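You operate a simulated robot arm through the tools that you are given. There is no shell and no other tool. Be economical: measure what you need, move in short steps, check, and stop when the job is done.

You run a simulated robot arm. Do the job below in one go: nothing can be reset, and whatever is moved stays where it is left.

Task
Clamp the blue stand's motor, check turn and play, and tag which way it turns.
Fine: the gauge box's black knob, then the blue lever; the ring tag with that word goes over the cover's boss, the other tag stays.

The check looks at the end state, three seconds after you hand in, the way a careful person would. Anything else that was tipped, shoved, dropped, spilled or broken makes it a failure. A push-on lid holds only when it is set on centred and level and pressed home; a screw cap is set on level and turned clockwise until tight.

Robot
A 7-joint arm with a two-finger gripper on a trunk, on a base that drives. Base frame: it is fixed to the floor where the robot stands at the start and does not move with it; the origin is under the middle of the robot, x ahead of it, y to its left, z up. Units: cm, degrees, N and s.
With the tool pointing down near the work surface it reaches from about 38 to 78 cm from the robot's upright axis, wherever it stands. Its first joint turns from -143.0 to 143.0 degrees. Places, roughly: black end cover (7x7x4 cm) [50, 0, 90]; blue stand [60, 0, 80]; red-knobbed lever of the blue stand [70, 10, 90]. Payload 2.45 kg.
The TCP is the grasp point between the finger pads, 2.6 cm short of the fingertips. In the tool frame z runs along the fingers and y along their closing line. The gripper opens to 9.6 cm. The gripper's body begins 6.9 cm behind the TCP.
Orientation is told as [roll, pitch, yaw] about the base's x, y, z axes, in that order, counted from this pose: with the fingers straight down and closing along the base's y, the tool's x points along the base's -x, its y along +y and its z along -z.

Tools
- The arm moves only by the tool jog_arm. Its argument "rows" is a list of rows, each an object of numbers (a shift or turn left out is 0, a gripper value left out holds the last): "tx", "ty", "tz": the shift along the base's x, y, z in cm; "wx", "wy", "wz": the turn, a rotation vector about the base's x, y, z in degrees. In form: [{"tx": .., "ty": .., "tz": .., "wx": .., "wy": .., "wz": ..}, ...]. A call has 1 to 20 rows; each row is the pose to reach, as a shift and turn from the pose commanded when the call began. "grip" is the gripper command, from -1 (fully open) to 1 (shut), values between in proportion, set as the call begins (left out, the last holds). Each row takes 0.2 s and may step no farther than 5 cm and 8.6 degrees from the row before; otherwise, or with a gripper value out of range, the whole call is refused. A pose out of reach is approached as far as the arm can. The call stops where the force on the tool passes 60 N (or 10 N more than at its start, if that is more) or the arm is blocked; 0.2 s more then pass. The fingers move at their own pace and stop on an object; they squeeze with about 24 N. The grip force told is the motor's: it shows also when the fingers shut on nothing. Time passes only in rows, and 0.2 s behind the last, so rows that repeat a pose let the fingers close. The reply holds the time, the measured pose of the TCP, the force on the tool along the base axes, the opening and the grip force, in the units named above and with some noise, with the torque about the TCP (base axes, N m) and any sound that the robot's microphone picked up.
- Cameras (640 x 400 px; columns grow to the right, rows downward): "scene" is now at [2.98, 13.9, 153.83]; the picture's right is [-0.38, -0.93, 0.00], its down [-0.58, 0.24, -0.78] and it looks along [0.72, -0.29, -0.63] (base axes); focal length 278 px, centre (320, 200). "wrist" rides on the gripper at [8.2, 0.3, -9.8] in the tool frame; the picture's right is [-0.04, 1.00, 0.00], its down [-0.73, -0.03, -0.68] and it looks along [-0.68, -0.03, 0.73] (tool axes); focal length 256 px, centre (320, 200). There is no depth. A picture from a camera that has moved, and an enlarged one, comes with that camera's place and axes in the base frame and with its lens.
- grab_frame(camera): a new picture of that camera. The clock stands still meanwhile.
- raise_lower(by): slides the trunk up (or, below 0, down) by that many cm; the arm and the scene camera ride with it, the base frame stays. It gives what a move gives, with no picture.
- roll_base(legs): drives the robot by 1 to 6 legs, each [ahead, turn to the left] in cm and degrees, along the robot's own axes; the way and the turn of a leg run together, so that a leg with both is an arc; at most 150 cm and 180 degrees a leg. The arm and the cameras ride along, it lands a little off, and it stops where it bumps. It gives what a move gives.
- turn_head(pan, tilt): turns the head with the scene camera to pan (to the left, within 155 degrees either way) and tilt (down, from -29 to 69), counted from straight ahead of the robot. It gives what a move gives.
- inspect(camera, box): a new picture of the part [left, top, right, bottom] of that camera's present view, enlarged. The clock stands still meanwhile.
- close_job(): hands the job in; it is judged then, once.

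Go step by step. Nothing tells you exact positions but the pictures and the camera data: compare them with the known pose of the tool, close in by small moves and look again before you grip or let go. The budget is 120 turns and 78 pictures, counting those below and the enlarged ones. Unless the task says otherwise, let go and move clear before handing in, and close with one line.

The tools are called after ">>>" by a JSON object that holds its "method" and its "body". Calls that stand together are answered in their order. jog_arm: Moves the arm, as the interface text tells. Its arguments: {"type":"object","properties":{"rows":{"type":"array"},"grip":{"type":"number"}},"required":["rows"]} The other tools are called the same way: raise_lower (by) slides the trunk up or down; roll_base (legs) drives the base; turn_head (pan, tilt) turns the head that bears the scene camera; grab_frame (camera) takes a picture; inspect (camera, box) takes an enlarged picture of a part of a camera's view; close_job () hands the job in.

At the start:

```text
t: 0.0
eef_pos: [55.92, -18.41, 114.97]
tool_rot: [-0.1, 0.0, 0.6]
contact_force: [-0.2, -0.4, -0.1]
torque: [0.01, -0.03, -0.01]
width: 9.61
gripper_force: 0.1
trunk travel left (down, up): [-57.5, 6.5]
robot x, y, heading: [-0.19, -1.05, 0.2]
head pan, tilt: [-22.3, 38.9]
```

scene: 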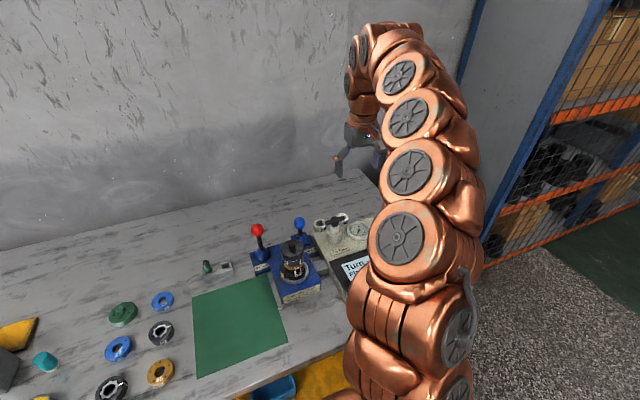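
wrist: 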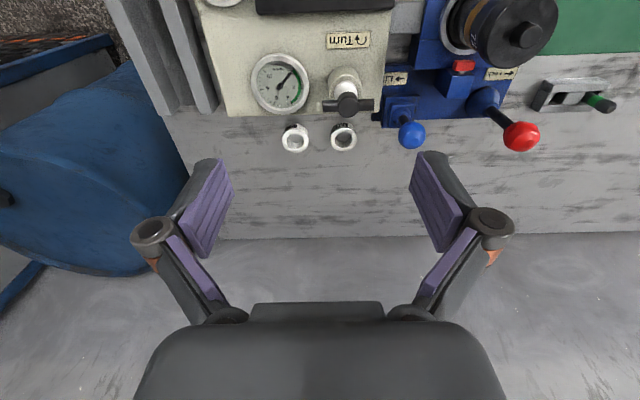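

I see the gauge box, blue stand with red and blue levers, and two ring tags by the gauge box. I'll take enlarged views to read the labels.

>>> {"method": "inspect", "body": {"camera": "wrist", "box": [200, 0, 420, 160]}}

>>> {"method": "inspect", "body": {"camera": "wrist", "box": [360, 0, 640, 160]}}

>>> {"method": "inspect", "body": {"camera": "scene", "box": [180, 200, 380, 330]}}

```text
2.50 times, centred on (310, 80) of wrist
camera zoom: at [47.65, -18.02, 124.76], right [0.03, 1.0, 0.0], down [0.73, -0.02, 0.68], along [0.68, -0.02, -0.73], focal length 640 px, centre (345, 500)
```

zoom: 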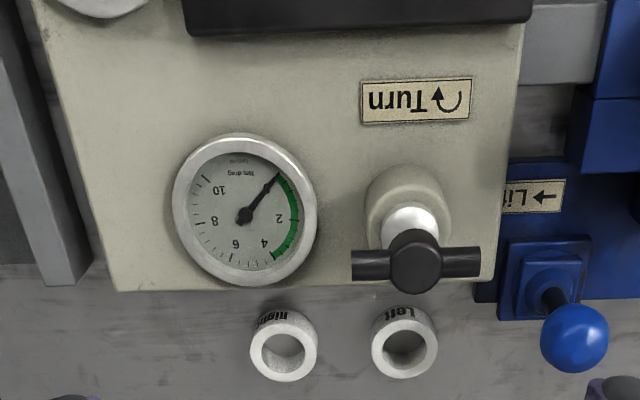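

```text
2.29 times, centred on (500, 80) of wrist
camera zoom: at [47.65, -18.02, 124.76], right [0.03, 1.0, 0.0], down [0.73, -0.02, 0.68], along [0.68, -0.02, -0.73], focal length 585 px, centre (-91, 474)
```

zoom: 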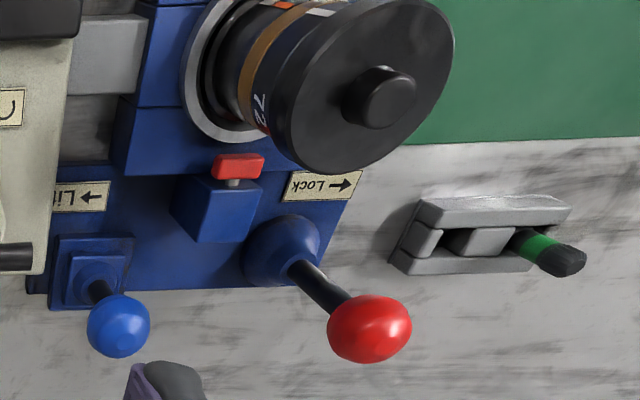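

```text
3.08 times, centred on (280, 265) of scene
camera zoom: at [2.98, 13.9, 153.83], right [-0.38, -0.93, 0.0], down [-0.58, 0.24, -0.78], along [0.72, -0.29, -0.63], focal length 857 px, centre (443, 0)
```

zoom: 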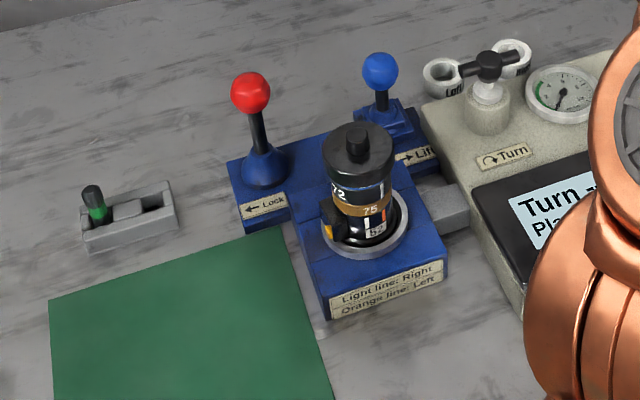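

The red lever locks toward +y, the blue lever lifts toward -y, and the tags read "Right" and "Left". I'll pull the arm back so the wrist camera sees the display and the motor.

>>> {"method": "jog_arm", "body": {"rows": [{"tx": -4, "ty": 1}, {"tx": -8, "ty": 2}, {"tx": -12, "ty": 4}, {"tx": -15, "ty": 6}]}}

>>> {"method": "grab_frame", "body": {"camera": "wrist"}}

>>> {"method": "grab_frame", "body": {"camera": "scene"}}

```text
t: 1.0
eef_pos: [40.89, -12.42, 115.02]
tool_rot: [-0.1, 0.0, 0.6]
contact_force: [0.7, 0.0, 0.8]
torque: [0.0, 0.03, 0.04]
width: 9.6
gripper_force: 0.0
trunk travel left (down, up): [-57.5, 6.5]
robot x, y, heading: [0.22, -1.01, -0.1]
head pan, tilt: [-22.3, 38.9]
```

```text
72 pictures are left
camera wrist: at [32.66, -12.11, 124.81], right [0.03, 1.0, 0.0], down [0.73, -0.02, 0.68], along [0.68, -0.02, -0.73], focal length 256 px, centre (320, 200)
```

wrist: 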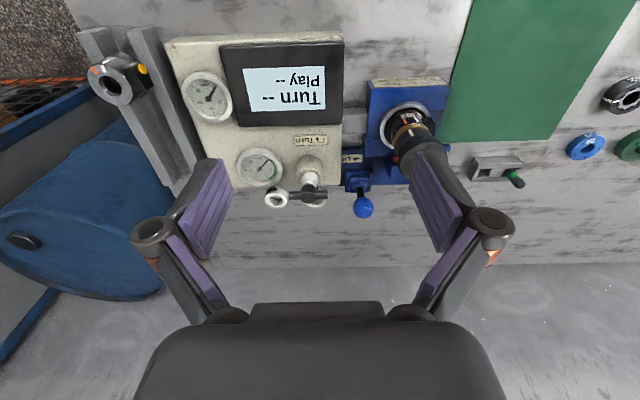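

```text
71 pictures are left
camera scene: at [2.99, 13.89, 153.83], right [-0.38, -0.93, 0.0], down [-0.58, 0.24, -0.78], along [0.72, -0.29, -0.63], focal length 278 px, centre (320, 200)
```

scene: 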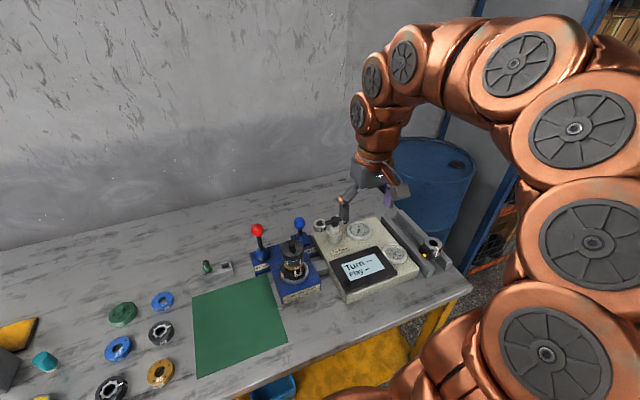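

>>> {"method": "inspect", "body": {"camera": "scene", "box": [240, 205, 420, 317]}}

>>> {"method": "inspect", "body": {"camera": "scene", "box": [270, 230, 330, 304]}}

```text
3.56 times, centred on (330, 261) of scene
camera zoom: at [2.99, 13.89, 153.83], right [-0.38, -0.93, 0.0], down [-0.58, 0.24, -0.78], along [0.72, -0.29, -0.63], focal length 990 px, centre (284, -17)
```

zoom: 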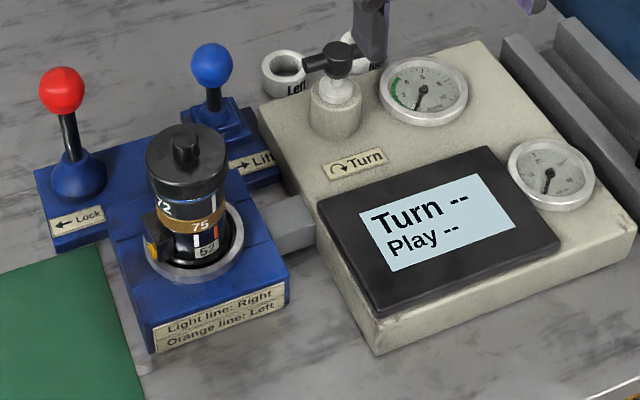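

```text
5.41 times, centred on (300, 267) of scene
camera zoom: at [2.99, 13.89, 153.83], right [-0.38, -0.93, 0.0], down [-0.58, 0.24, -0.78], along [0.72, -0.29, -0.63], focal length 1505 px, centre (428, -162)
```

zoom: 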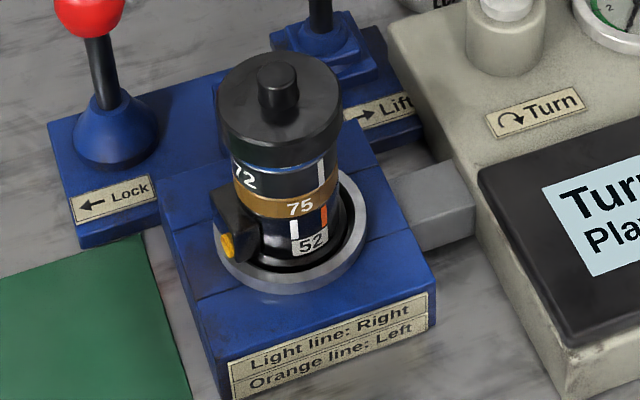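

The cover's line appears to sit above the orange line, which would mean Left; I'll confirm after the check. Red ball is about (66.5, 9.3, 92.6), black knob (61.2, -14.9, 92.4), blue ball (67.7, -4.8, 89.5). First I'll go beside the red ball with shut fingers.

>>> {"method": "jog_arm", "body": {"grip": 1, "rows": [{"tx": 4, "ty": 2}, {"tx": 8, "ty": 5}, {"tx": 12, "ty": 7.5}, {"tx": 16, "ty": 10}, {"tx": 20, "ty": 12.5}, {"tx": 23, "ty": 15}, {"tx": 25.6, "ty": 17.0}, {"tx": 25.6, "ty": 17.0, "tz": -4}, {"tx": 25.6, "ty": 17.0, "tz": -8}, {"tx": 25.6, "ty": 17.0, "tz": -12}, {"tx": 25.6, "ty": 17.0, "tz": -15}]}}

>>> {"method": "grab_frame", "body": {"camera": "wrist"}}

>>> {"method": "inspect", "body": {"camera": "scene", "box": [220, 190, 360, 280]}}

```text
t: 3.4
eef_pos: [66.43, 4.64, 100.07]
tool_rot: [-0.2, -0.1, 0.6]
contact_force: [-0.3, 0.1, 0.4]
torque: [-0.02, -0.02, -0.03]
width: 0.01
gripper_force: 23.6
trunk travel left (down, up): [-57.5, 6.5]
robot x, y, heading: [0.11, -1.27, 0.1]
head pan, tilt: [-22.3, 38.9]
```

```text
68 pictures are left
camera wrist: at [58.16, 4.91, 109.86], right [0.03, 1.0, 0.0], down [0.73, -0.02, 0.68], along [0.68, -0.02, -0.73], focal length 256 px, centre (320, 200)
```

wrist: 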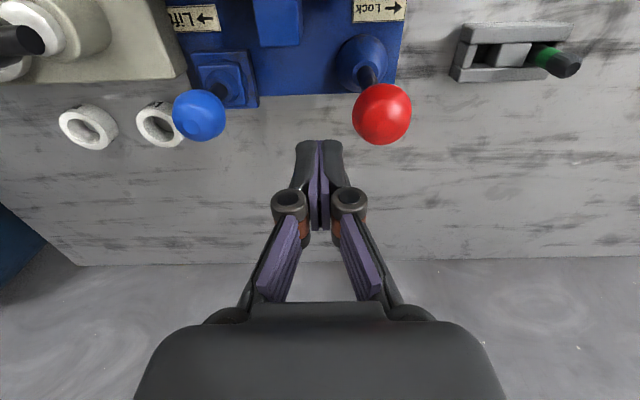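

```text
4.44 times, centred on (290, 235) of scene
camera zoom: at [2.96, 13.92, 153.83], right [-0.38, -0.93, 0.0], down [-0.58, 0.24, -0.78], along [0.72, -0.29, -0.63], focal length 1238 px, centre (453, 44)
```

zoom: 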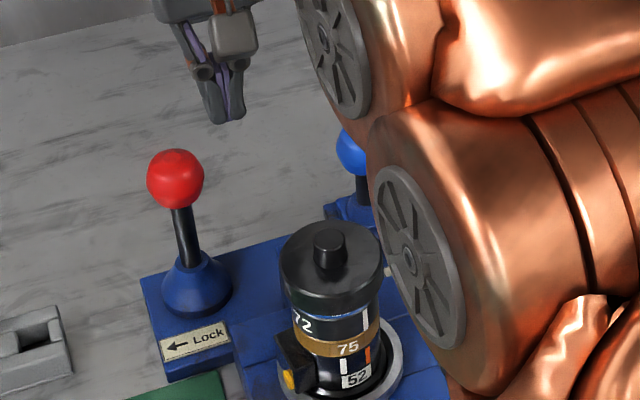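

Fingers hang about 4.5 cm to the right of the red ball. I'll drop to ball height and push gently toward +y.

>>> {"method": "jog_arm", "body": {"rows": [{"tz": -3}, {"tz": -6.3}, {"tz": -6.3, "ty": 1}, {"tz": -6.3, "ty": 2}, {"tz": -6.3, "ty": 2.7}, {"tz": -6.3, "ty": 3.4}, {"tz": -6.4, "ty": 4.1}, {"tz": -6.5, "ty": 4.8}, {"tz": -6.6, "ty": 5.5}]}}

>>> {"method": "inspect", "body": {"camera": "scene", "box": [220, 190, 360, 280]}}

```text
t: 5.4
eef_pos: [66.41, 10.11, 93.4]
tool_rot: [-0.2, -0.2, 0.6]
contact_force: [-0.5, 0.2, -1.1]
torque: [-0.03, 0.04, -0.02]
width: 0.0
gripper_force: 23.9
trunk travel left (down, up): [-57.5, 6.5]
robot x, y, heading: [-0.13, -0.96, 0.1]
head pan, tilt: [-22.3, 38.9]
```

```text
4.44 times, centred on (290, 235) of scene
camera zoom: at [2.97, 13.91, 153.83], right [-0.38, -0.93, 0.0], down [-0.58, 0.24, -0.78], along [0.72, -0.29, -0.63], focal length 1238 px, centre (453, 44)
```

zoom: 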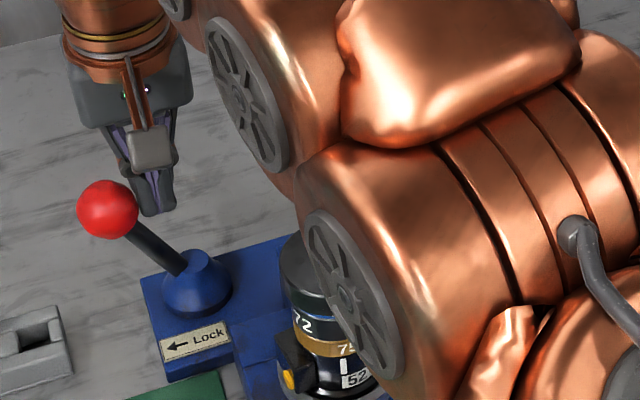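

The lever is tilting with almost no resistance. I'll keep pushing, sinking slightly, until there is a stop or click.

>>> {"method": "jog_arm", "body": {"rows": [{"ty": 0.7, "tz": -0.3}, {"ty": 1.4, "tz": -0.6}, {"ty": 2.1, "tz": -1.0}, {"ty": 2.8, "tz": -1.5}, {"ty": 3.4, "tz": -2}]}}

>>> {"method": "inspect", "body": {"camera": "scene", "box": [220, 190, 360, 280]}}

```text
t: 6.3
eef_pos: [66.72, 11.17, 92.73]
tool_rot: [-0.6, -0.4, 0.1]
contact_force: [-1.9, -19.0, 12.3]
torque: [0.02, 0.08, 0.11]
width: 0.0
gripper_force: 23.8
trunk travel left (down, up): [-57.5, 6.5]
robot x, y, heading: [-0.26, -0.84, -0.1]
head pan, tilt: [-22.3, 38.9]
stopped in row 4: the force on the tool passed its limit at 68 N (the readings are from after the stop); the commanded pose is now the measured one
```

```text
4.44 times, centred on (290, 235) of scene
camera zoom: at [2.97, 13.7, 153.84], right [-0.38, -0.92, 0.0], down [-0.58, 0.24, -0.78], along [0.72, -0.3, -0.63], focal length 1238 px, centre (453, 44)
```

zoom: 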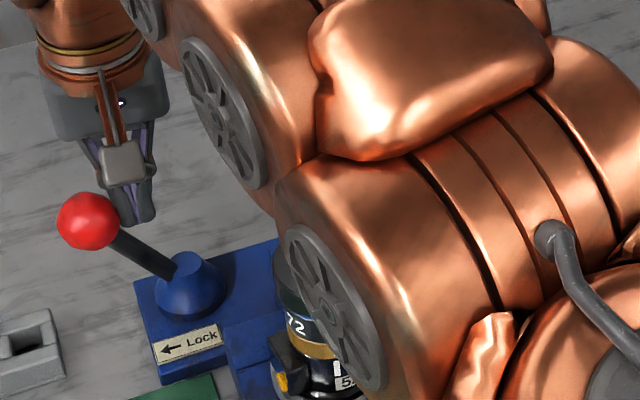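

The lever has hit its stop. I'll back off, rise, and check that it stays locked.

>>> {"method": "jog_arm", "body": {"rows": [{"ty": -2}, {"ty": -4}, {"ty": -4, "tz": 4}, {"ty": -4, "tz": 8}, {"ty": -4, "tz": 12}, {"ty": -8, "tz": 16, "tx": -4}, {"ty": -12, "tz": 20, "tx": -8}]}}

>>> {"method": "grab_frame", "body": {"camera": "wrist"}}

>>> {"method": "inspect", "body": {"camera": "scene", "box": [220, 190, 420, 318]}}

```text
refused: row 6 steps farther than a row can; nothing moved
```

```text
64 pictures are left
camera wrist: at [58.38, 11.69, 102.53], right [0.04, 1.0, -0.01], down [0.73, -0.02, 0.68], along [0.68, -0.03, -0.73], focal length 256 px, centre (320, 200)
```

wrist: 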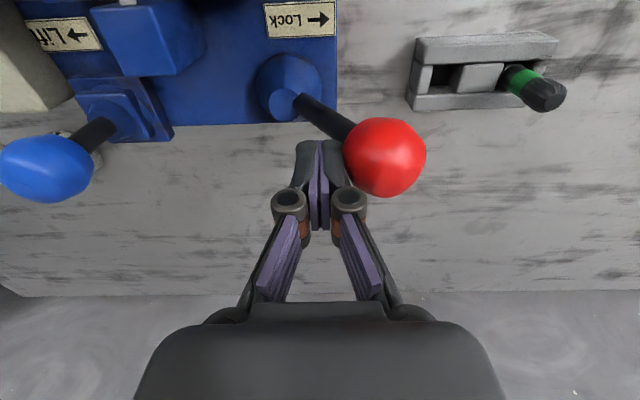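

```text
3.12 times, centred on (320, 254) of scene
camera zoom: at [2.97, 13.7, 153.84], right [-0.38, -0.92, 0.0], down [-0.58, 0.24, -0.78], along [0.72, -0.3, -0.63], focal length 870 px, centre (320, 31)
```

zoom: 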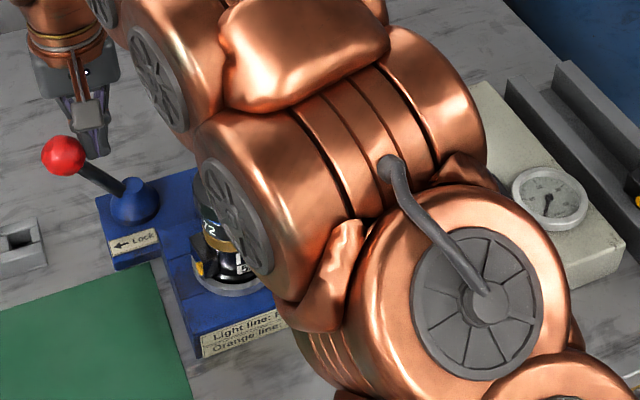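

Lever is at its stop. I'll withdraw up and toward the black knob, opening the gripper and turning the tool 90 degrees on the way.

>>> {"method": "jog_arm", "body": {"grip": -1, "rows": [{"ty": -2}, {"ty": -4, "tz": 1}, {"ty": -4, "tz": 5}, {"ty": -4, "tz": 9}, {"ty": -4, "tz": 13}, {"ty": -8, "tz": 14, "wz": 8}, {"ty": -12, "tz": 15, "wz": 16, "tx": -1}, {"ty": -16, "tz": 15, "wz": 24, "tx": -2}, {"ty": -20, "tz": 15, "wz": 32, "tx": -3}, {"ty": -24, "tz": 15, "wz": 40, "tx": -4}, {"ty": -26, "tz": 15, "wz": 48, "tx": -5.5}, {"ty": -26, "tz": 15, "wz": 56, "tx": -5.5}, {"ty": -26, "tz": 15, "wz": 64, "tx": -5.5}, {"ty": -26, "tz": 15, "wz": 72, "tx": -5.5}, {"ty": -26, "tz": 15, "wz": 80, "tx": -5.5}, {"ty": -26, "tz": 15, "wz": 88, "tx": -5.5}]}}

>>> {"method": "grab_frame", "body": {"camera": "wrist"}}

>>> {"method": "grab_frame", "body": {"camera": "scene"}}

```text
t: 9.7
eef_pos: [61.25, -14.43, 107.62]
tool_rot: [-0.5, -0.2, 88.4]
contact_force: [0.3, -0.1, -0.4]
torque: [0.0, 0.02, 0.01]
width: 9.61
gripper_force: 0.0
trunk travel left (down, up): [-57.5, 6.5]
robot x, y, heading: [0.04, -1.06, -0.6]
head pan, tilt: [-22.3, 38.9]
```

```text
62 pictures are left
camera wrist: at [60.48, -22.55, 117.33], right [-1.0, 0.07, -0.01], down [0.04, 0.73, 0.68], along [0.05, 0.68, -0.73], focal length 256 px, centre (320, 200)
```

wrist: 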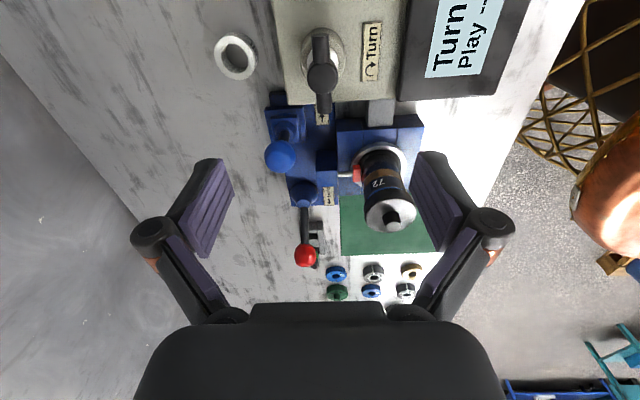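

```text
61 pictures are left
camera scene: at [3.03, 13.88, 153.83], right [-0.38, -0.92, 0.0], down [-0.58, 0.24, -0.78], along [0.72, -0.3, -0.63], focal length 278 px, centre (320, 200)
```

scene: 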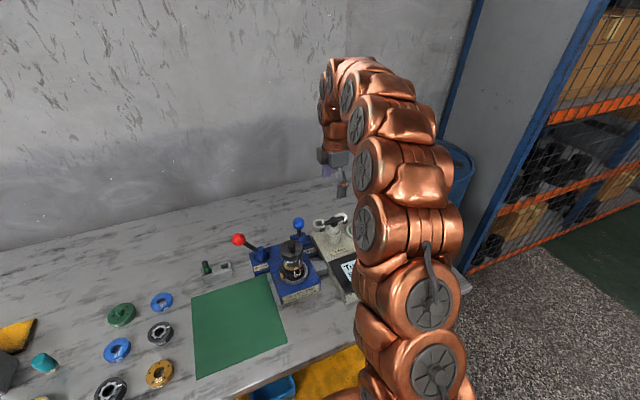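

Red lever is staying at Lock and the clamp pad is out. The fingers now straddle the knob in x; I'll descend to just over it and look.

>>> {"method": "jog_arm", "body": {"rows": [{"tx": -0.3, "ty": -0.2, "tz": -4}, {"tx": -0.3, "ty": -0.2, "tz": -8}, {"tx": -0.3, "ty": -0.2, "tz": -11}, {"tx": -0.3, "ty": -0.2, "tz": -13}]}}

>>> {"method": "grab_frame", "body": {"camera": "wrist"}}

>>> {"method": "inspect", "body": {"camera": "scene", "box": [270, 180, 430, 282]}}

```text
t: 10.7
eef_pos: [60.75, -14.66, 94.68]
tool_rot: [-0.6, -0.3, 88.2]
contact_force: [-0.2, -0.5, 0.0]
torque: [0.04, -0.02, -0.02]
width: 9.6
gripper_force: 0.1
trunk travel left (down, up): [-57.5, 6.5]
robot x, y, heading: [0.21, -0.99, -0.1]
head pan, tilt: [-22.3, 38.9]
```

```text
60 pictures are left
camera wrist: at [60.13, -22.76, 104.4], right [-1.0, 0.07, -0.01], down [0.04, 0.73, 0.68], along [0.06, 0.68, -0.73], focal length 256 px, centre (320, 200)
```

wrist: 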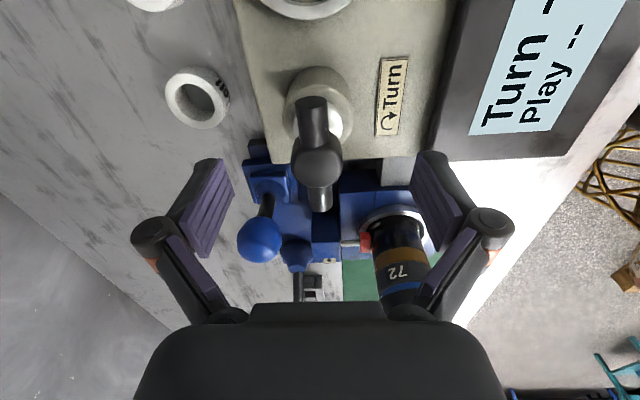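

```text
3.92 times, centred on (350, 231) of scene
camera zoom: at [3.02, 13.88, 153.83], right [-0.38, -0.92, 0.0], down [-0.58, 0.24, -0.78], along [0.72, -0.3, -0.63], focal length 1092 px, centre (202, 78)
```

zoom: 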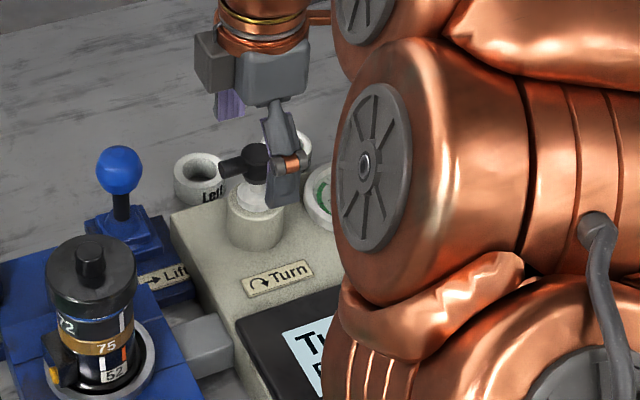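

Hub is centred between the fingers. Down 1 cm and close on it.

>>> {"method": "jog_arm", "body": {"grip": 1, "rows": [{"ty": -0.3, "tx": 0.1, "tz": -1.2}, {"ty": -0.3, "tx": 0.1, "tz": -1.2}, {"ty": -0.3, "tx": 0.1, "tz": -1.2}, {"ty": -0.3, "tx": 0.1, "tz": -1.2}, {"ty": -0.3, "tx": 0.1, "tz": -1.2}, {"ty": -0.3, "tx": 0.1, "tz": -1.2}]}}

>>> {"method": "grab_frame", "body": {"camera": "wrist"}}

```text
t: 12.1
eef_pos: [61.08, -14.98, 93.52]
tool_rot: [-0.6, -0.3, 88.3]
contact_force: [12.7, -0.6, 1.7]
torque: [0.0, -0.12, 0.02]
width: 2.67
gripper_force: 44.6
trunk travel left (down, up): [-57.5, 6.5]
robot x, y, heading: [-0.03, -0.88, -0.1]
head pan, tilt: [-22.3, 38.9]
```

```text
58 pictures are left
camera wrist: at [60.28, -23.08, 103.17], right [-1.0, 0.07, -0.01], down [0.04, 0.73, 0.68], along [0.06, 0.68, -0.73], focal length 256 px, centre (320, 200)
```

wrist: 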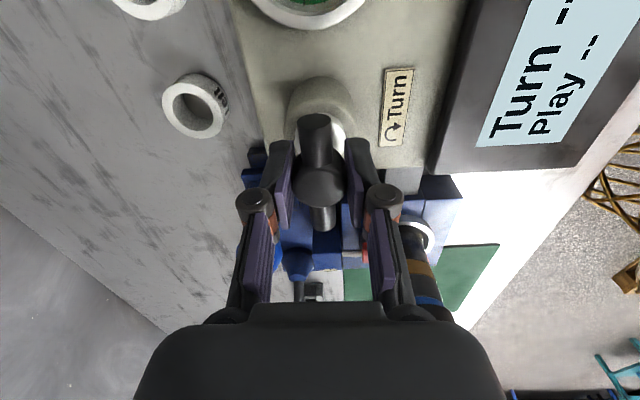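

I have the hub at 2.67 cm. Now turn clockwise 40 degrees.

>>> {"method": "jog_arm", "body": {"rows": [{"tx": 0.1, "wz": -5}, {"tx": 0.1, "wz": -10}, {"tx": 0.1, "wz": -15}, {"tx": 0.1, "wz": -20}, {"tx": 0.1, "wz": -25}, {"tx": 0.1, "wz": -30}, {"tx": 0.1, "wz": -35}, {"tx": 0.1, "wz": -40}]}}

>>> {"method": "grab_frame", "body": {"camera": "wrist"}}

```text
t: 13.9
eef_pos: [61.03, -14.89, 93.46]
tool_rot: [-0.4, -0.3, 48.2]
contact_force: [-1.0, 2.1, -1.6]
torque: [-0.16, 0.26, -0.02]
width: 2.7
gripper_force: 44.6
trunk travel left (down, up): [-57.5, 6.5]
robot x, y, heading: [-0.11, -1.22, 0.1]
head pan, tilt: [-22.3, 38.9]
```

```text
57 pictures are left
camera wrist: at [55.24, -20.74, 103.18], right [-0.72, 0.7, -0.01], down [0.51, 0.53, 0.68], along [0.48, 0.49, -0.73], focal length 256 px, centre (320, 200)
```

wrist: 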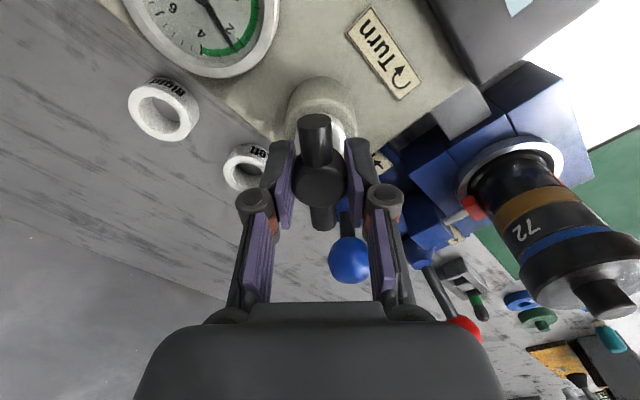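

The knob turns with the gripper. Continue clockwise.

>>> {"method": "jog_arm", "body": {"rows": [{"wz": -5}, {"wz": -10}, {"wz": -15}, {"wz": -20}, {"wz": -25}, {"wz": -30}, {"wz": -35}, {"wz": -40}, {"wz": -45}, {"wz": -50}]}}

>>> {"method": "grab_frame", "body": {"camera": "wrist"}}

>>> {"method": "grab_frame", "body": {"camera": "scene"}}

```text
t: 16.1
eef_pos: [61.19, -14.99, 93.34]
tool_rot: [-0.5, -0.3, -1.8]
contact_force: [-4.8, -3.3, -5.7]
torque: [-0.02, -0.23, -0.01]
width: 2.73
gripper_force: 45.2
trunk travel left (down, up): [-57.5, 6.5]
robot x, y, heading: [-0.17, -0.98, -0.5]
head pan, tilt: [-22.3, 38.9]
```

```text
56 pictures are left
camera wrist: at [52.84, -14.25, 103.17], right [0.07, 1.0, -0.01], down [0.73, -0.05, 0.68], along [0.68, -0.06, -0.73], focal length 256 px, centre (320, 200)
```

wrist: 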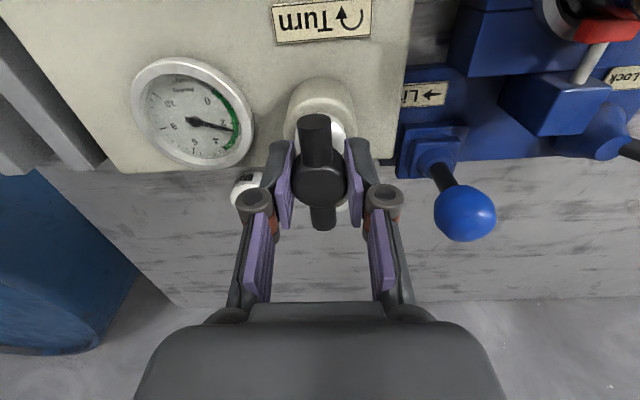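

```text
55 pictures are left
camera scene: at [3.03, 13.85, 153.83], right [-0.38, -0.92, 0.0], down [-0.58, 0.24, -0.78], along [0.72, -0.3, -0.63], focal length 278 px, centre (320, 200)
```

scene: 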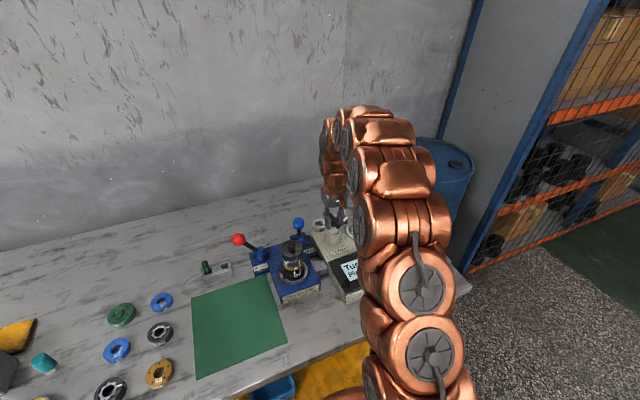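

The knob has turned 90 degrees and the drag gauge moved. I'll check how much of the display I can see.

>>> {"method": "inspect", "body": {"camera": "scene", "box": [310, 230, 390, 300]}}

>>> {"method": "inspect", "body": {"camera": "wrist", "box": [120, 50, 260, 180]}}

```text
5.71 times, centred on (350, 265) of scene
camera zoom: at [3.03, 13.85, 153.83], right [-0.38, -0.92, 0.0], down [-0.58, 0.24, -0.78], along [0.72, -0.3, -0.63], focal length 1591 px, centre (149, -171)
```

zoom: 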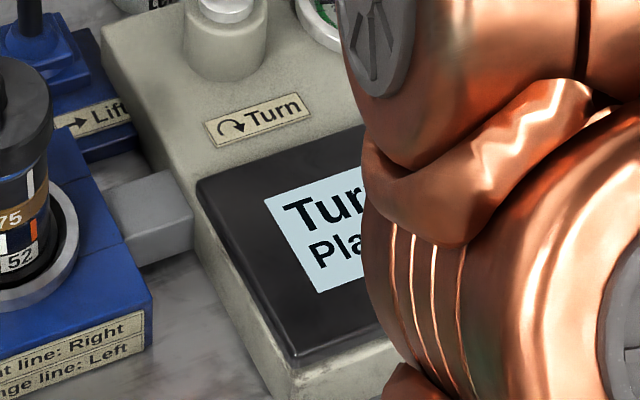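

```text
3.08 times, centred on (190, 115) of wrist
camera zoom: at [52.84, -14.25, 103.17], right [0.07, 1.0, -0.01], down [0.73, -0.05, 0.68], along [0.68, -0.06, -0.73], focal length 788 px, centre (720, 462)
```

zoom: 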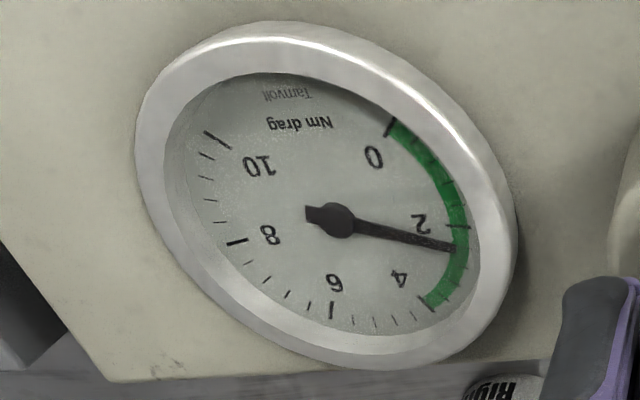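

Drag reads about 2.5, inside green. I'll release, rise, and read the display.

>>> {"method": "jog_arm", "body": {"grip": -0.2, "rows": [{}, {}, {}, {"tz": 4}, {"tz": 8}, {"tz": 12}, {"tz": 14, "tx": -4}, {"tz": 15, "tx": -8}, {"tz": 15, "tx": -12}, {"tz": 15, "tx": -16}, {"tz": 15, "tx": -20}]}}

>>> {"method": "grab_frame", "body": {"camera": "wrist"}}

>>> {"method": "inspect", "body": {"camera": "scene", "box": [240, 200, 420, 312]}}

```text
t: 18.5
eef_pos: [41.0, -14.69, 108.26]
tool_rot: [-0.5, -0.4, -1.6]
contact_force: [0.5, -0.1, -0.5]
torque: [0.0, 0.05, -0.01]
width: 5.74
gripper_force: 0.1
trunk travel left (down, up): [-57.5, 6.5]
robot x, y, heading: [-0.23, -0.91, -0.2]
head pan, tilt: [-22.3, 38.9]
```

```text
52 pictures are left
camera wrist: at [32.72, -14.05, 118.11], right [0.07, 1.0, -0.01], down [0.73, -0.05, 0.68], along [0.68, -0.05, -0.73], focal length 256 px, centre (320, 200)
```

wrist: 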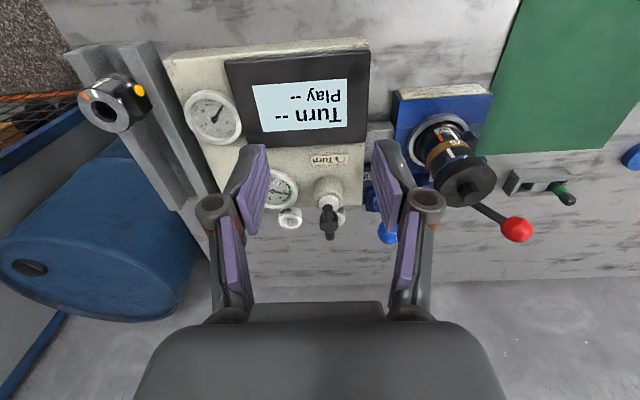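

```text
3.56 times, centred on (330, 256) of scene
camera zoom: at [3.06, 13.89, 153.83], right [-0.38, -0.92, 0.0], down [-0.58, 0.24, -0.78], along [0.72, -0.3, -0.63], focal length 990 px, centre (284, 1)
```

zoom: 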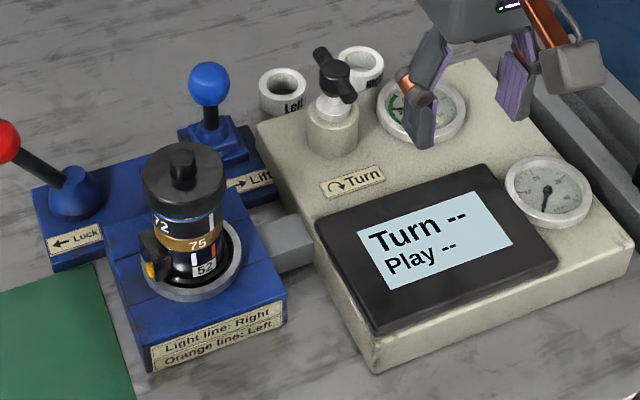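

The display still reads "--", so the knob likely needs more rotation. I'll check the gauges in their current state.

>>> {"method": "inspect", "body": {"camera": "wrist", "box": [170, 70, 370, 250]}}

```text
2.22 times, centred on (270, 160) of wrist
camera zoom: at [32.72, -14.05, 118.11], right [0.07, 1.0, -0.01], down [0.73, -0.05, 0.68], along [0.68, -0.05, -0.73], focal length 569 px, centre (431, 289)
```

zoom: 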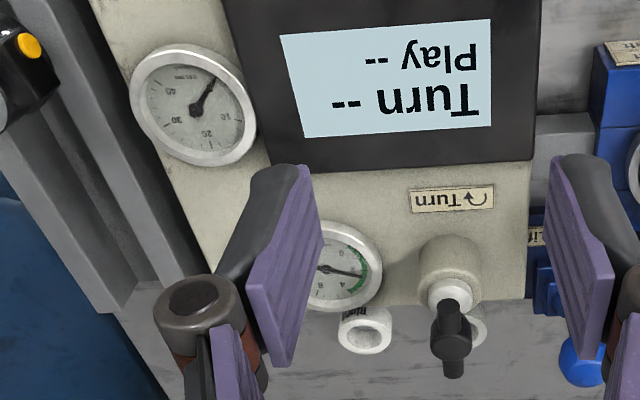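

The drag gauge holds at 2.5, no turn result yet. I'll regrip with the fingers across the bar and keep turning clockwise.

>>> {"method": "jog_arm", "body": {"rows": [{"tx": 4}, {"tx": 8}, {"tx": 12}, {"tx": 16, "ty": -0.3}, {"tx": 20.2, "ty": -0.3}, {"tx": 20.2, "ty": -0.3, "tz": -4}, {"tx": 20.2, "ty": -0.3, "tz": -8}, {"tx": 20.2, "ty": -0.3, "tz": -12}, {"tx": 20.2, "ty": -0.3, "tz": -14.9}]}}

>>> {"method": "jog_arm", "body": {"grip": 1, "rows": [{}, {}, {}, {}, {"wz": -6}, {"wz": -12}, {"wz": -18}, {"wz": -24}, {"wz": -30}, {"wz": -36}, {"wz": -42}, {"wz": -48}, {"wz": -54}, {"wz": -60}, {"wz": -66}, {"wz": -72}, {"wz": -78}, {"wz": -84}, {"wz": -90}]}}

>>> {"method": "grab_frame", "body": {"camera": "wrist"}}

```text
t: 20.5
eef_pos: [61.22, -15.27, 93.76]
tool_rot: [-0.4, -0.5, -1.8]
contact_force: [-1.2, -0.2, 0.8]
torque: [-0.01, 0.0, 0.01]
width: 5.75
gripper_force: 0.0
trunk travel left (down, up): [-57.5, 6.5]
robot x, y, heading: [0.0, -1.07, -0.4]
head pan, tilt: [-22.3, 38.9]
```

```text
t: 24.5
eef_pos: [60.97, -15.25, 93.51]
tool_rot: [-0.6, -0.4, -91.9]
contact_force: [-14.7, -5.1, 10.7]
torque: [-0.25, 0.14, 0.17]
width: 2.65
gripper_force: 45.0
trunk travel left (down, up): [-57.5, 6.5]
robot x, y, heading: [0.28, -1.34, -0.1]
head pan, tilt: [-22.3, 38.9]
```

```text
49 pictures are left
camera wrist: at [61.71, -7.07, 103.22], right [1.0, -0.07, -0.01], down [-0.05, -0.73, 0.68], along [-0.06, -0.68, -0.73], focal length 256 px, centre (320, 200)
```

wrist: 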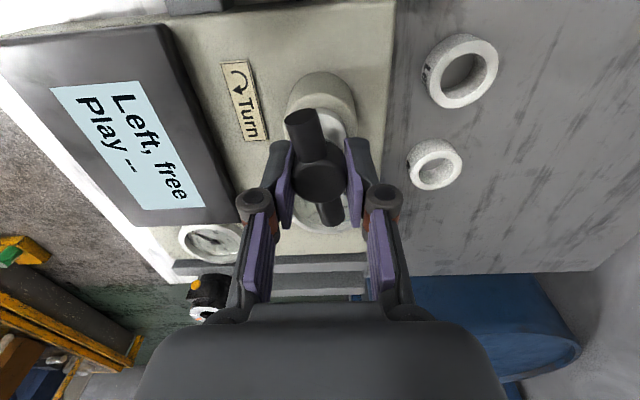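

The display now reads "Turn: Left, free". I'll release the knob, rise, turn the tool back and go above the +y side of the blue lever.

>>> {"method": "jog_arm", "body": {"grip": -0.2, "rows": [{}, {}, {}, {"tz": 4}, {"tz": 8}, {"tz": 12, "wz": 8}, {"tz": 12, "wz": 16}, {"tz": 12, "wz": 24}, {"tz": 12, "wz": 32}, {"tz": 12, "wz": 40}, {"tz": 12, "wz": 48}, {"tz": 12, "wz": 56}, {"tz": 12, "wz": 64}, {"tz": 12, "wz": 72}, {"tz": 12, "wz": 80}, {"tz": 12, "wz": 88}, {"tz": 12, "wz": 92}]}}

>>> {"method": "jog_arm", "body": {"grip": 1, "rows": [{"tx": 2, "ty": 4}, {"tx": 4, "ty": 8}, {"tx": 6, "ty": 12}, {"tx": 6.7, "ty": 15.2}, {"tx": 6.7, "ty": 15.2, "tz": -4}]}}

>>> {"method": "grab_frame", "body": {"camera": "wrist"}}

```text
t: 28.1
eef_pos: [61.22, -15.34, 105.53]
tool_rot: [-0.4, -0.2, 0.4]
contact_force: [0.9, -0.7, -0.3]
torque: [0.01, 0.01, -0.02]
width: 5.77
gripper_force: 0.1
trunk travel left (down, up): [-57.5, 6.5]
robot x, y, heading: [0.08, -0.79, -0.1]
head pan, tilt: [-22.3, 38.9]
```

```text
t: 29.3
eef_pos: [68.1, -0.16, 101.4]
tool_rot: [-0.5, -0.4, 0.2]
contact_force: [-0.2, -0.3, 0.8]
torque: [-0.03, -0.02, 0.0]
width: 0.0
gripper_force: 24.4
trunk travel left (down, up): [-57.5, 6.5]
robot x, y, heading: [0.08, -0.87, -0.3]
head pan, tilt: [-22.3, 38.9]
```

```text
48 pictures are left
camera wrist: at [59.84, 0.36, 111.08], right [0.04, 1.0, -0.01], down [0.73, -0.02, 0.68], along [0.68, -0.03, -0.73], focal length 256 px, centre (320, 200)
```

wrist: 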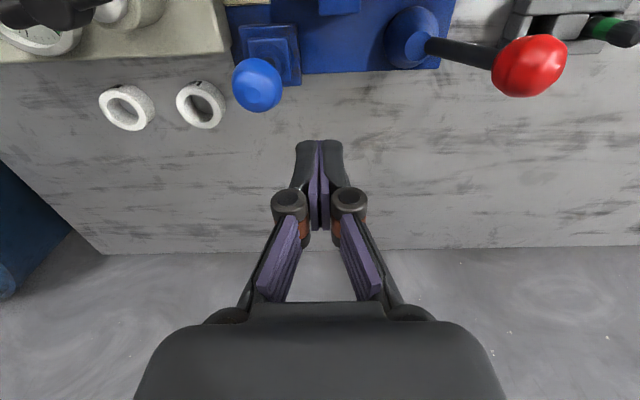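

The blue ball is at about (67, -5.2, 89.5). I'll drop beside it and push toward -y (Lift).

>>> {"method": "jog_arm", "body": {"rows": [{"tx": -0.9, "tz": -4}, {"tx": -0.9, "tz": -8}, {"tx": -0.9, "tz": -10.4}, {"tx": -0.9, "ty": -1, "tz": -10.4}, {"tx": -0.9, "ty": -2, "tz": -10.4}, {"tx": -0.9, "ty": -2.7, "tz": -10.4}, {"tx": -0.9, "ty": -3.4, "tz": -10.5}, {"tx": -0.9, "ty": -4.1, "tz": -10.7}, {"tx": -0.9, "ty": -4.8, "tz": -10.9}, {"tx": -0.9, "ty": -5.5, "tz": -11.2}]}}

>>> {"method": "grab_frame", "body": {"camera": "wrist"}}

```text
t: 31.5
eef_pos: [67.08, -5.4, 90.45]
tool_rot: [-0.4, -0.4, 0.4]
contact_force: [-1.6, 13.4, 9.6]
torque: [-0.09, 0.0, -0.03]
width: 0.0
gripper_force: 24.3
trunk travel left (down, up): [-57.5, 6.5]
robot x, y, heading: [0.02, -1.14, -0.3]
head pan, tilt: [-22.3, 38.9]
```

```text
47 pictures are left
camera wrist: at [58.76, -4.95, 100.22], right [0.03, 1.0, -0.01], down [0.73, -0.02, 0.68], along [0.68, -0.03, -0.73], focal length 256 px, centre (320, 200)
```

wrist: 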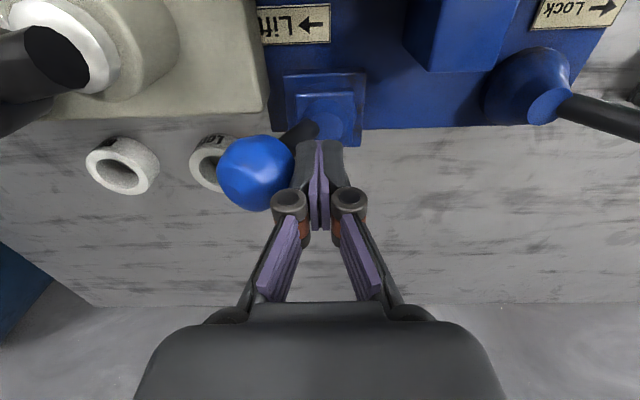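

The lever is moving with a spring-like load. A bit farther until the stop.

>>> {"method": "jog_arm", "body": {"rows": [{"ty": -0.6, "tz": -0.3}, {"ty": -1.2, "tz": -0.6}, {"ty": -1.8, "tz": -1}]}}

>>> {"method": "grab_frame", "body": {"camera": "scene"}}

>>> {"method": "grab_frame", "body": {"camera": "wrist"}}

```text
t: 32.0
eef_pos: [67.18, -5.51, 90.33]
tool_rot: [-0.1, -0.6, 0.7]
contact_force: [-3.9, 21.2, 13.0]
torque: [-0.11, 0.04, -0.09]
width: 0.0
gripper_force: 23.9
trunk travel left (down, up): [-57.5, 6.5]
robot x, y, heading: [0.07, -1.32, -0.0]
head pan, tilt: [-22.3, 38.9]
stopped in row 2: the force on the tool passed its limit at 64 N (the readings are from after the stop); the commanded pose is now the measured one
```

```text
46 pictures are left
camera scene: at [2.81, 14.1, 153.81], right [-0.38, -0.93, 0.0], down [-0.58, 0.24, -0.78], along [0.72, -0.29, -0.63], focal length 278 px, centre (320, 200)
```

scene: 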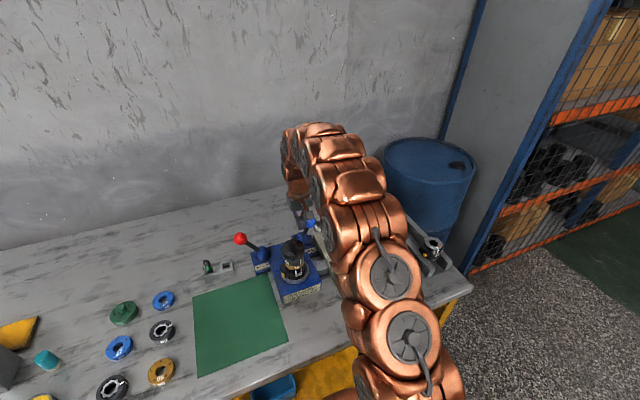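

```text
45 pictures are left
camera wrist: at [58.83, -5.04, 100.03], right [0.03, 1.0, 0.0], down [0.73, -0.02, 0.69], along [0.69, -0.02, -0.73], focal length 256 px, centre (320, 200)
```

wrist: 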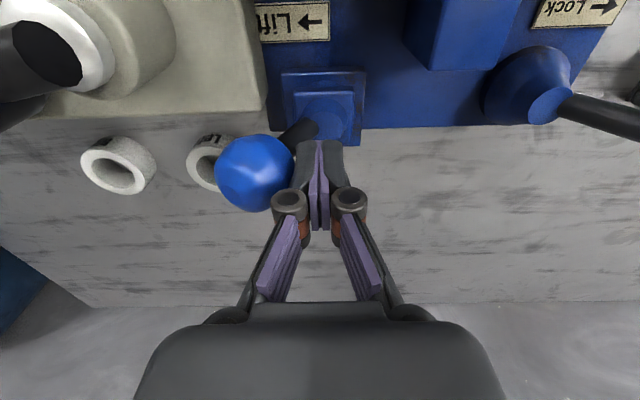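

At the stop. I'll hold briefly, back off, rise and pull back to read the display and see whether the lever springs back.

>>> {"method": "jog_arm", "body": {"rows": [{}, {}, {}, {"ty": 2, "tz": 0.5}, {"ty": 4, "tz": 1}, {"ty": 4.5, "tz": 5}, {"ty": 4.5, "tz": 9}, {"ty": 4.5, "tz": 13}, {"ty": 2, "tz": 16, "tx": -3}, {"ty": 0, "tz": 18, "tx": -7}, {"ty": -2, "tz": 18, "tx": -11}, {"ty": -4, "tz": 18, "tx": -15}, {"ty": -6, "tz": 18, "tx": -19}, {"ty": -6, "tz": 18, "tx": -23}]}}

>>> {"method": "grab_frame", "body": {"camera": "wrist"}}

>>> {"method": "inspect", "body": {"camera": "scene", "box": [220, 200, 420, 325]}}

```text
t: 35.0
eef_pos: [44.19, -11.7, 108.33]
tool_rot: [-0.3, -0.6, 0.6]
contact_force: [0.9, 0.1, -0.1]
torque: [0.02, 0.03, -0.02]
width: 0.0
gripper_force: 24.2
trunk travel left (down, up): [-57.5, 6.5]
robot x, y, heading: [0.34, -1.42, 0.1]
head pan, tilt: [-22.3, 38.9]
```

```text
44 pictures are left
camera wrist: at [35.84, -11.24, 117.95], right [0.03, 1.0, 0.0], down [0.73, -0.02, 0.69], along [0.69, -0.02, -0.73], focal length 256 px, centre (320, 200)
```

wrist: 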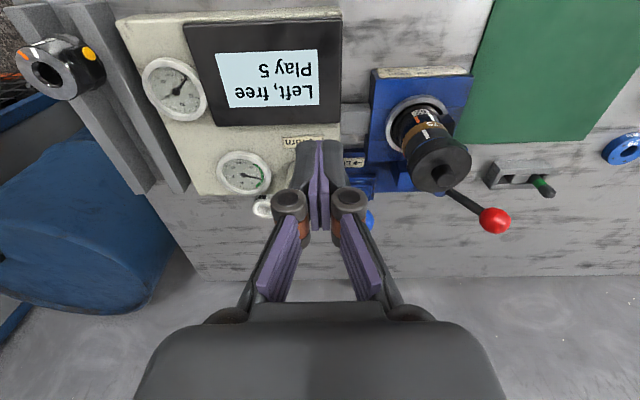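

```text
3.20 times, centred on (320, 262) of scene
camera zoom: at [3.01, 13.94, 153.83], right [-0.38, -0.93, 0.0], down [-0.58, 0.24, -0.78], along [0.72, -0.3, -0.63], focal length 891 px, centre (320, 0)
```

zoom: 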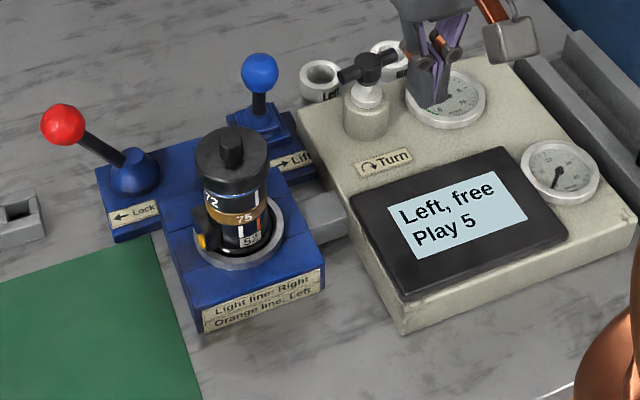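

The display reads "Left, free / Play 5" and the blue lever sprang back, so the "Left" tag goes on. It's the one at about (71.5, -14.3, top z 81.7); I'll go above it with the tool turned 90 degrees so the camera clears the knob.

>>> {"method": "jog_arm", "body": {"grip": -0.3, "rows": [{"tx": 3, "wz": 8}, {"tx": 6, "wz": 16}, {"tx": 9, "wz": 24}, {"tx": 12, "wz": 32}, {"tx": 15, "wz": 40}, {"tx": 18, "wz": 48}, {"tx": 21, "wz": 56, "ty": -1}, {"tx": 24, "wz": 64, "ty": -2}, {"tx": 27.3, "wz": 72, "ty": -2.6}, {"tx": 27.3, "wz": 80, "ty": -2.6}, {"tx": 27.3, "wz": 88, "ty": -2.6, "tz": -3}, {"tx": 27.3, "wz": 89.4, "ty": -2.6, "tz": -7}, {"tx": 27.3, "wz": 89.4, "ty": -2.6, "tz": -10}]}}

>>> {"method": "grab_frame", "body": {"camera": "wrist"}}

>>> {"method": "inspect", "body": {"camera": "scene", "box": [260, 180, 400, 270]}}

```text
t: 37.8
eef_pos: [71.19, -14.23, 98.27]
tool_rot: [-0.4, -0.4, 90.0]
contact_force: [0.1, 0.5, -0.7]
torque: [-0.02, -0.03, -0.01]
width: 6.26
gripper_force: 0.0
trunk travel left (down, up): [-57.5, 6.5]
robot x, y, heading: [-0.15, -1.06, 0.1]
head pan, tilt: [-22.3, 38.9]
```

```text
42 pictures are left
camera wrist: at [70.81, -22.45, 107.97], right [-1.0, 0.04, -0.01], down [0.03, 0.73, 0.69], along [0.03, 0.69, -0.73], focal length 256 px, centre (320, 200)
```

wrist: 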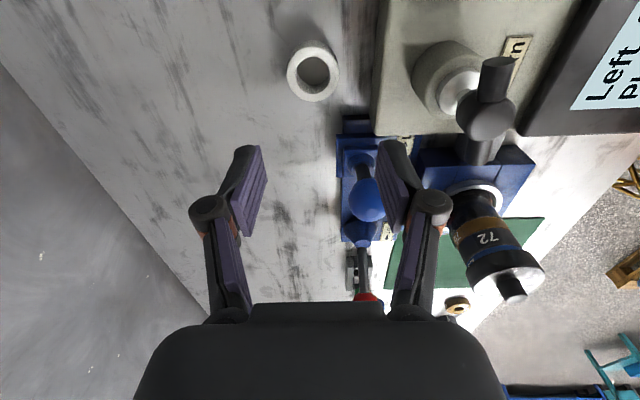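

```text
4.44 times, centred on (330, 225) of scene
camera zoom: at [2.95, 13.94, 153.83], right [-0.38, -0.93, 0.0], down [-0.58, 0.24, -0.78], along [0.72, -0.3, -0.63], focal length 1238 px, centre (276, 89)
```

zoom: 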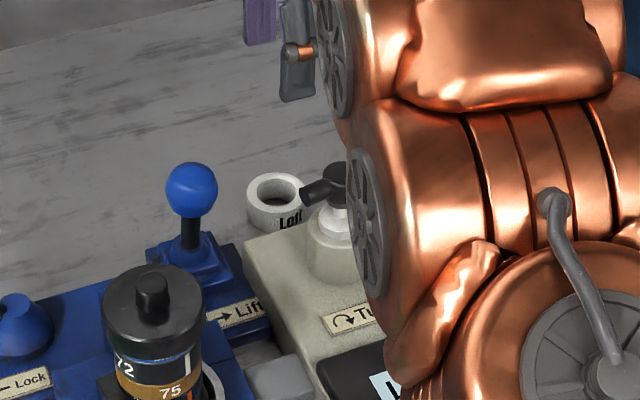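

The Left tag is confirmed at about (71.6, -14.5), and the gauge box edge is clear at x 65.5. I'll descend around it.

>>> {"method": "jog_arm", "body": {"rows": [{"tx": 0.4, "ty": -0.25, "tz": -4}, {"tx": 0.4, "ty": -0.25, "tz": -8}, {"tx": 0.4, "ty": -0.25, "tz": -11}, {"tx": 0.4, "ty": -0.25, "tz": -13}]}}

>>> {"method": "grab_frame", "body": {"camera": "wrist"}}

>>> {"method": "inspect", "body": {"camera": "scene", "box": [260, 180, 400, 270]}}

```text
t: 38.8
eef_pos: [71.81, -14.61, 85.21]
tool_rot: [-0.2, -0.4, 89.9]
contact_force: [-0.3, -0.2, 1.3]
torque: [0.01, -0.03, 0.0]
width: 6.24
gripper_force: 0.0
trunk travel left (down, up): [-57.5, 6.5]
robot x, y, heading: [-0.37, -1.13, -0.0]
head pan, tilt: [-22.3, 38.9]
```

```text
40 pictures are left
camera wrist: at [71.44, -22.81, 94.87], right [-1.0, 0.04, 0.0], down [0.03, 0.73, 0.69], along [0.03, 0.69, -0.73], focal length 256 px, centre (320, 200)
```

wrist: 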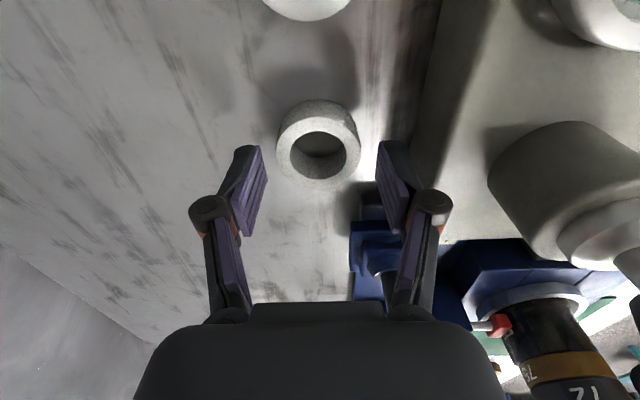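

```text
4.44 times, centred on (330, 225) of scene
camera zoom: at [2.96, 13.94, 153.83], right [-0.38, -0.93, 0.0], down [-0.58, 0.24, -0.78], along [0.72, -0.3, -0.63], focal length 1238 px, centre (276, 89)
```

zoom: 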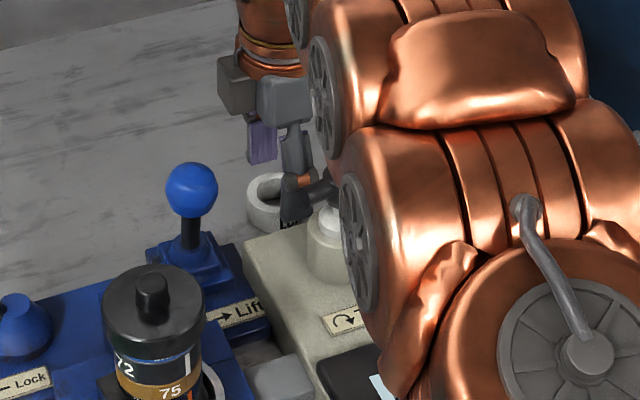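

The ring is centred between the fingers. Down 2.3 cm and grip.

>>> {"method": "jog_arm", "body": {"rows": [{"ty": 0.3, "tz": -1}, {"ty": 0.3, "tz": -1.8}, {"ty": 0.3, "tz": -2.4}]}}

>>> {"method": "jog_arm", "body": {"grip": 1, "rows": [{}, {}, {}, {}]}}

>>> {"method": "grab_frame", "body": {"camera": "wrist"}}

```text
t: 39.6
eef_pos: [71.92, -14.33, 82.7]
tool_rot: [-0.2, -0.5, 89.9]
contact_force: [0.3, 0.0, 0.7]
torque: [0.01, 0.01, 0.01]
width: 6.25
gripper_force: 0.0
trunk travel left (down, up): [-57.5, 6.5]
robot x, y, heading: [-0.12, -0.72, -0.0]
head pan, tilt: [-22.3, 38.9]
```

```text
t: 40.6
eef_pos: [71.88, -14.27, 82.83]
tool_rot: [-0.1, -0.4, 89.9]
contact_force: [-0.7, 0.3, 1.0]
torque: [0.0, -0.03, 0.01]
width: 4.79
gripper_force: 24.2
trunk travel left (down, up): [-57.5, 6.5]
robot x, y, heading: [-0.04, -0.95, -0.2]
head pan, tilt: [-22.3, 38.9]
```

```text
38 pictures are left
camera wrist: at [71.48, -22.45, 92.5], right [-1.0, 0.04, 0.0], down [0.03, 0.73, 0.69], along [0.03, 0.69, -0.73], focal length 256 px, centre (320, 200)
```

wrist: 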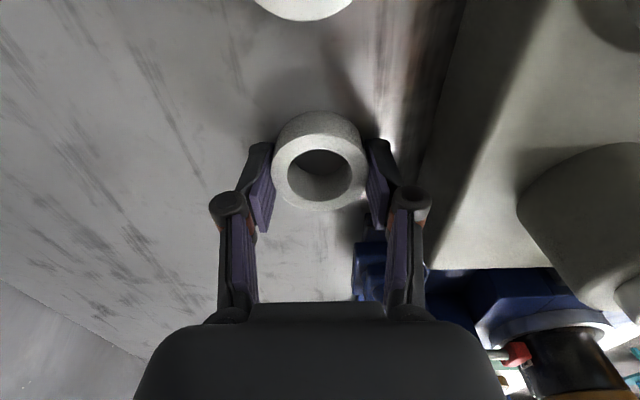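

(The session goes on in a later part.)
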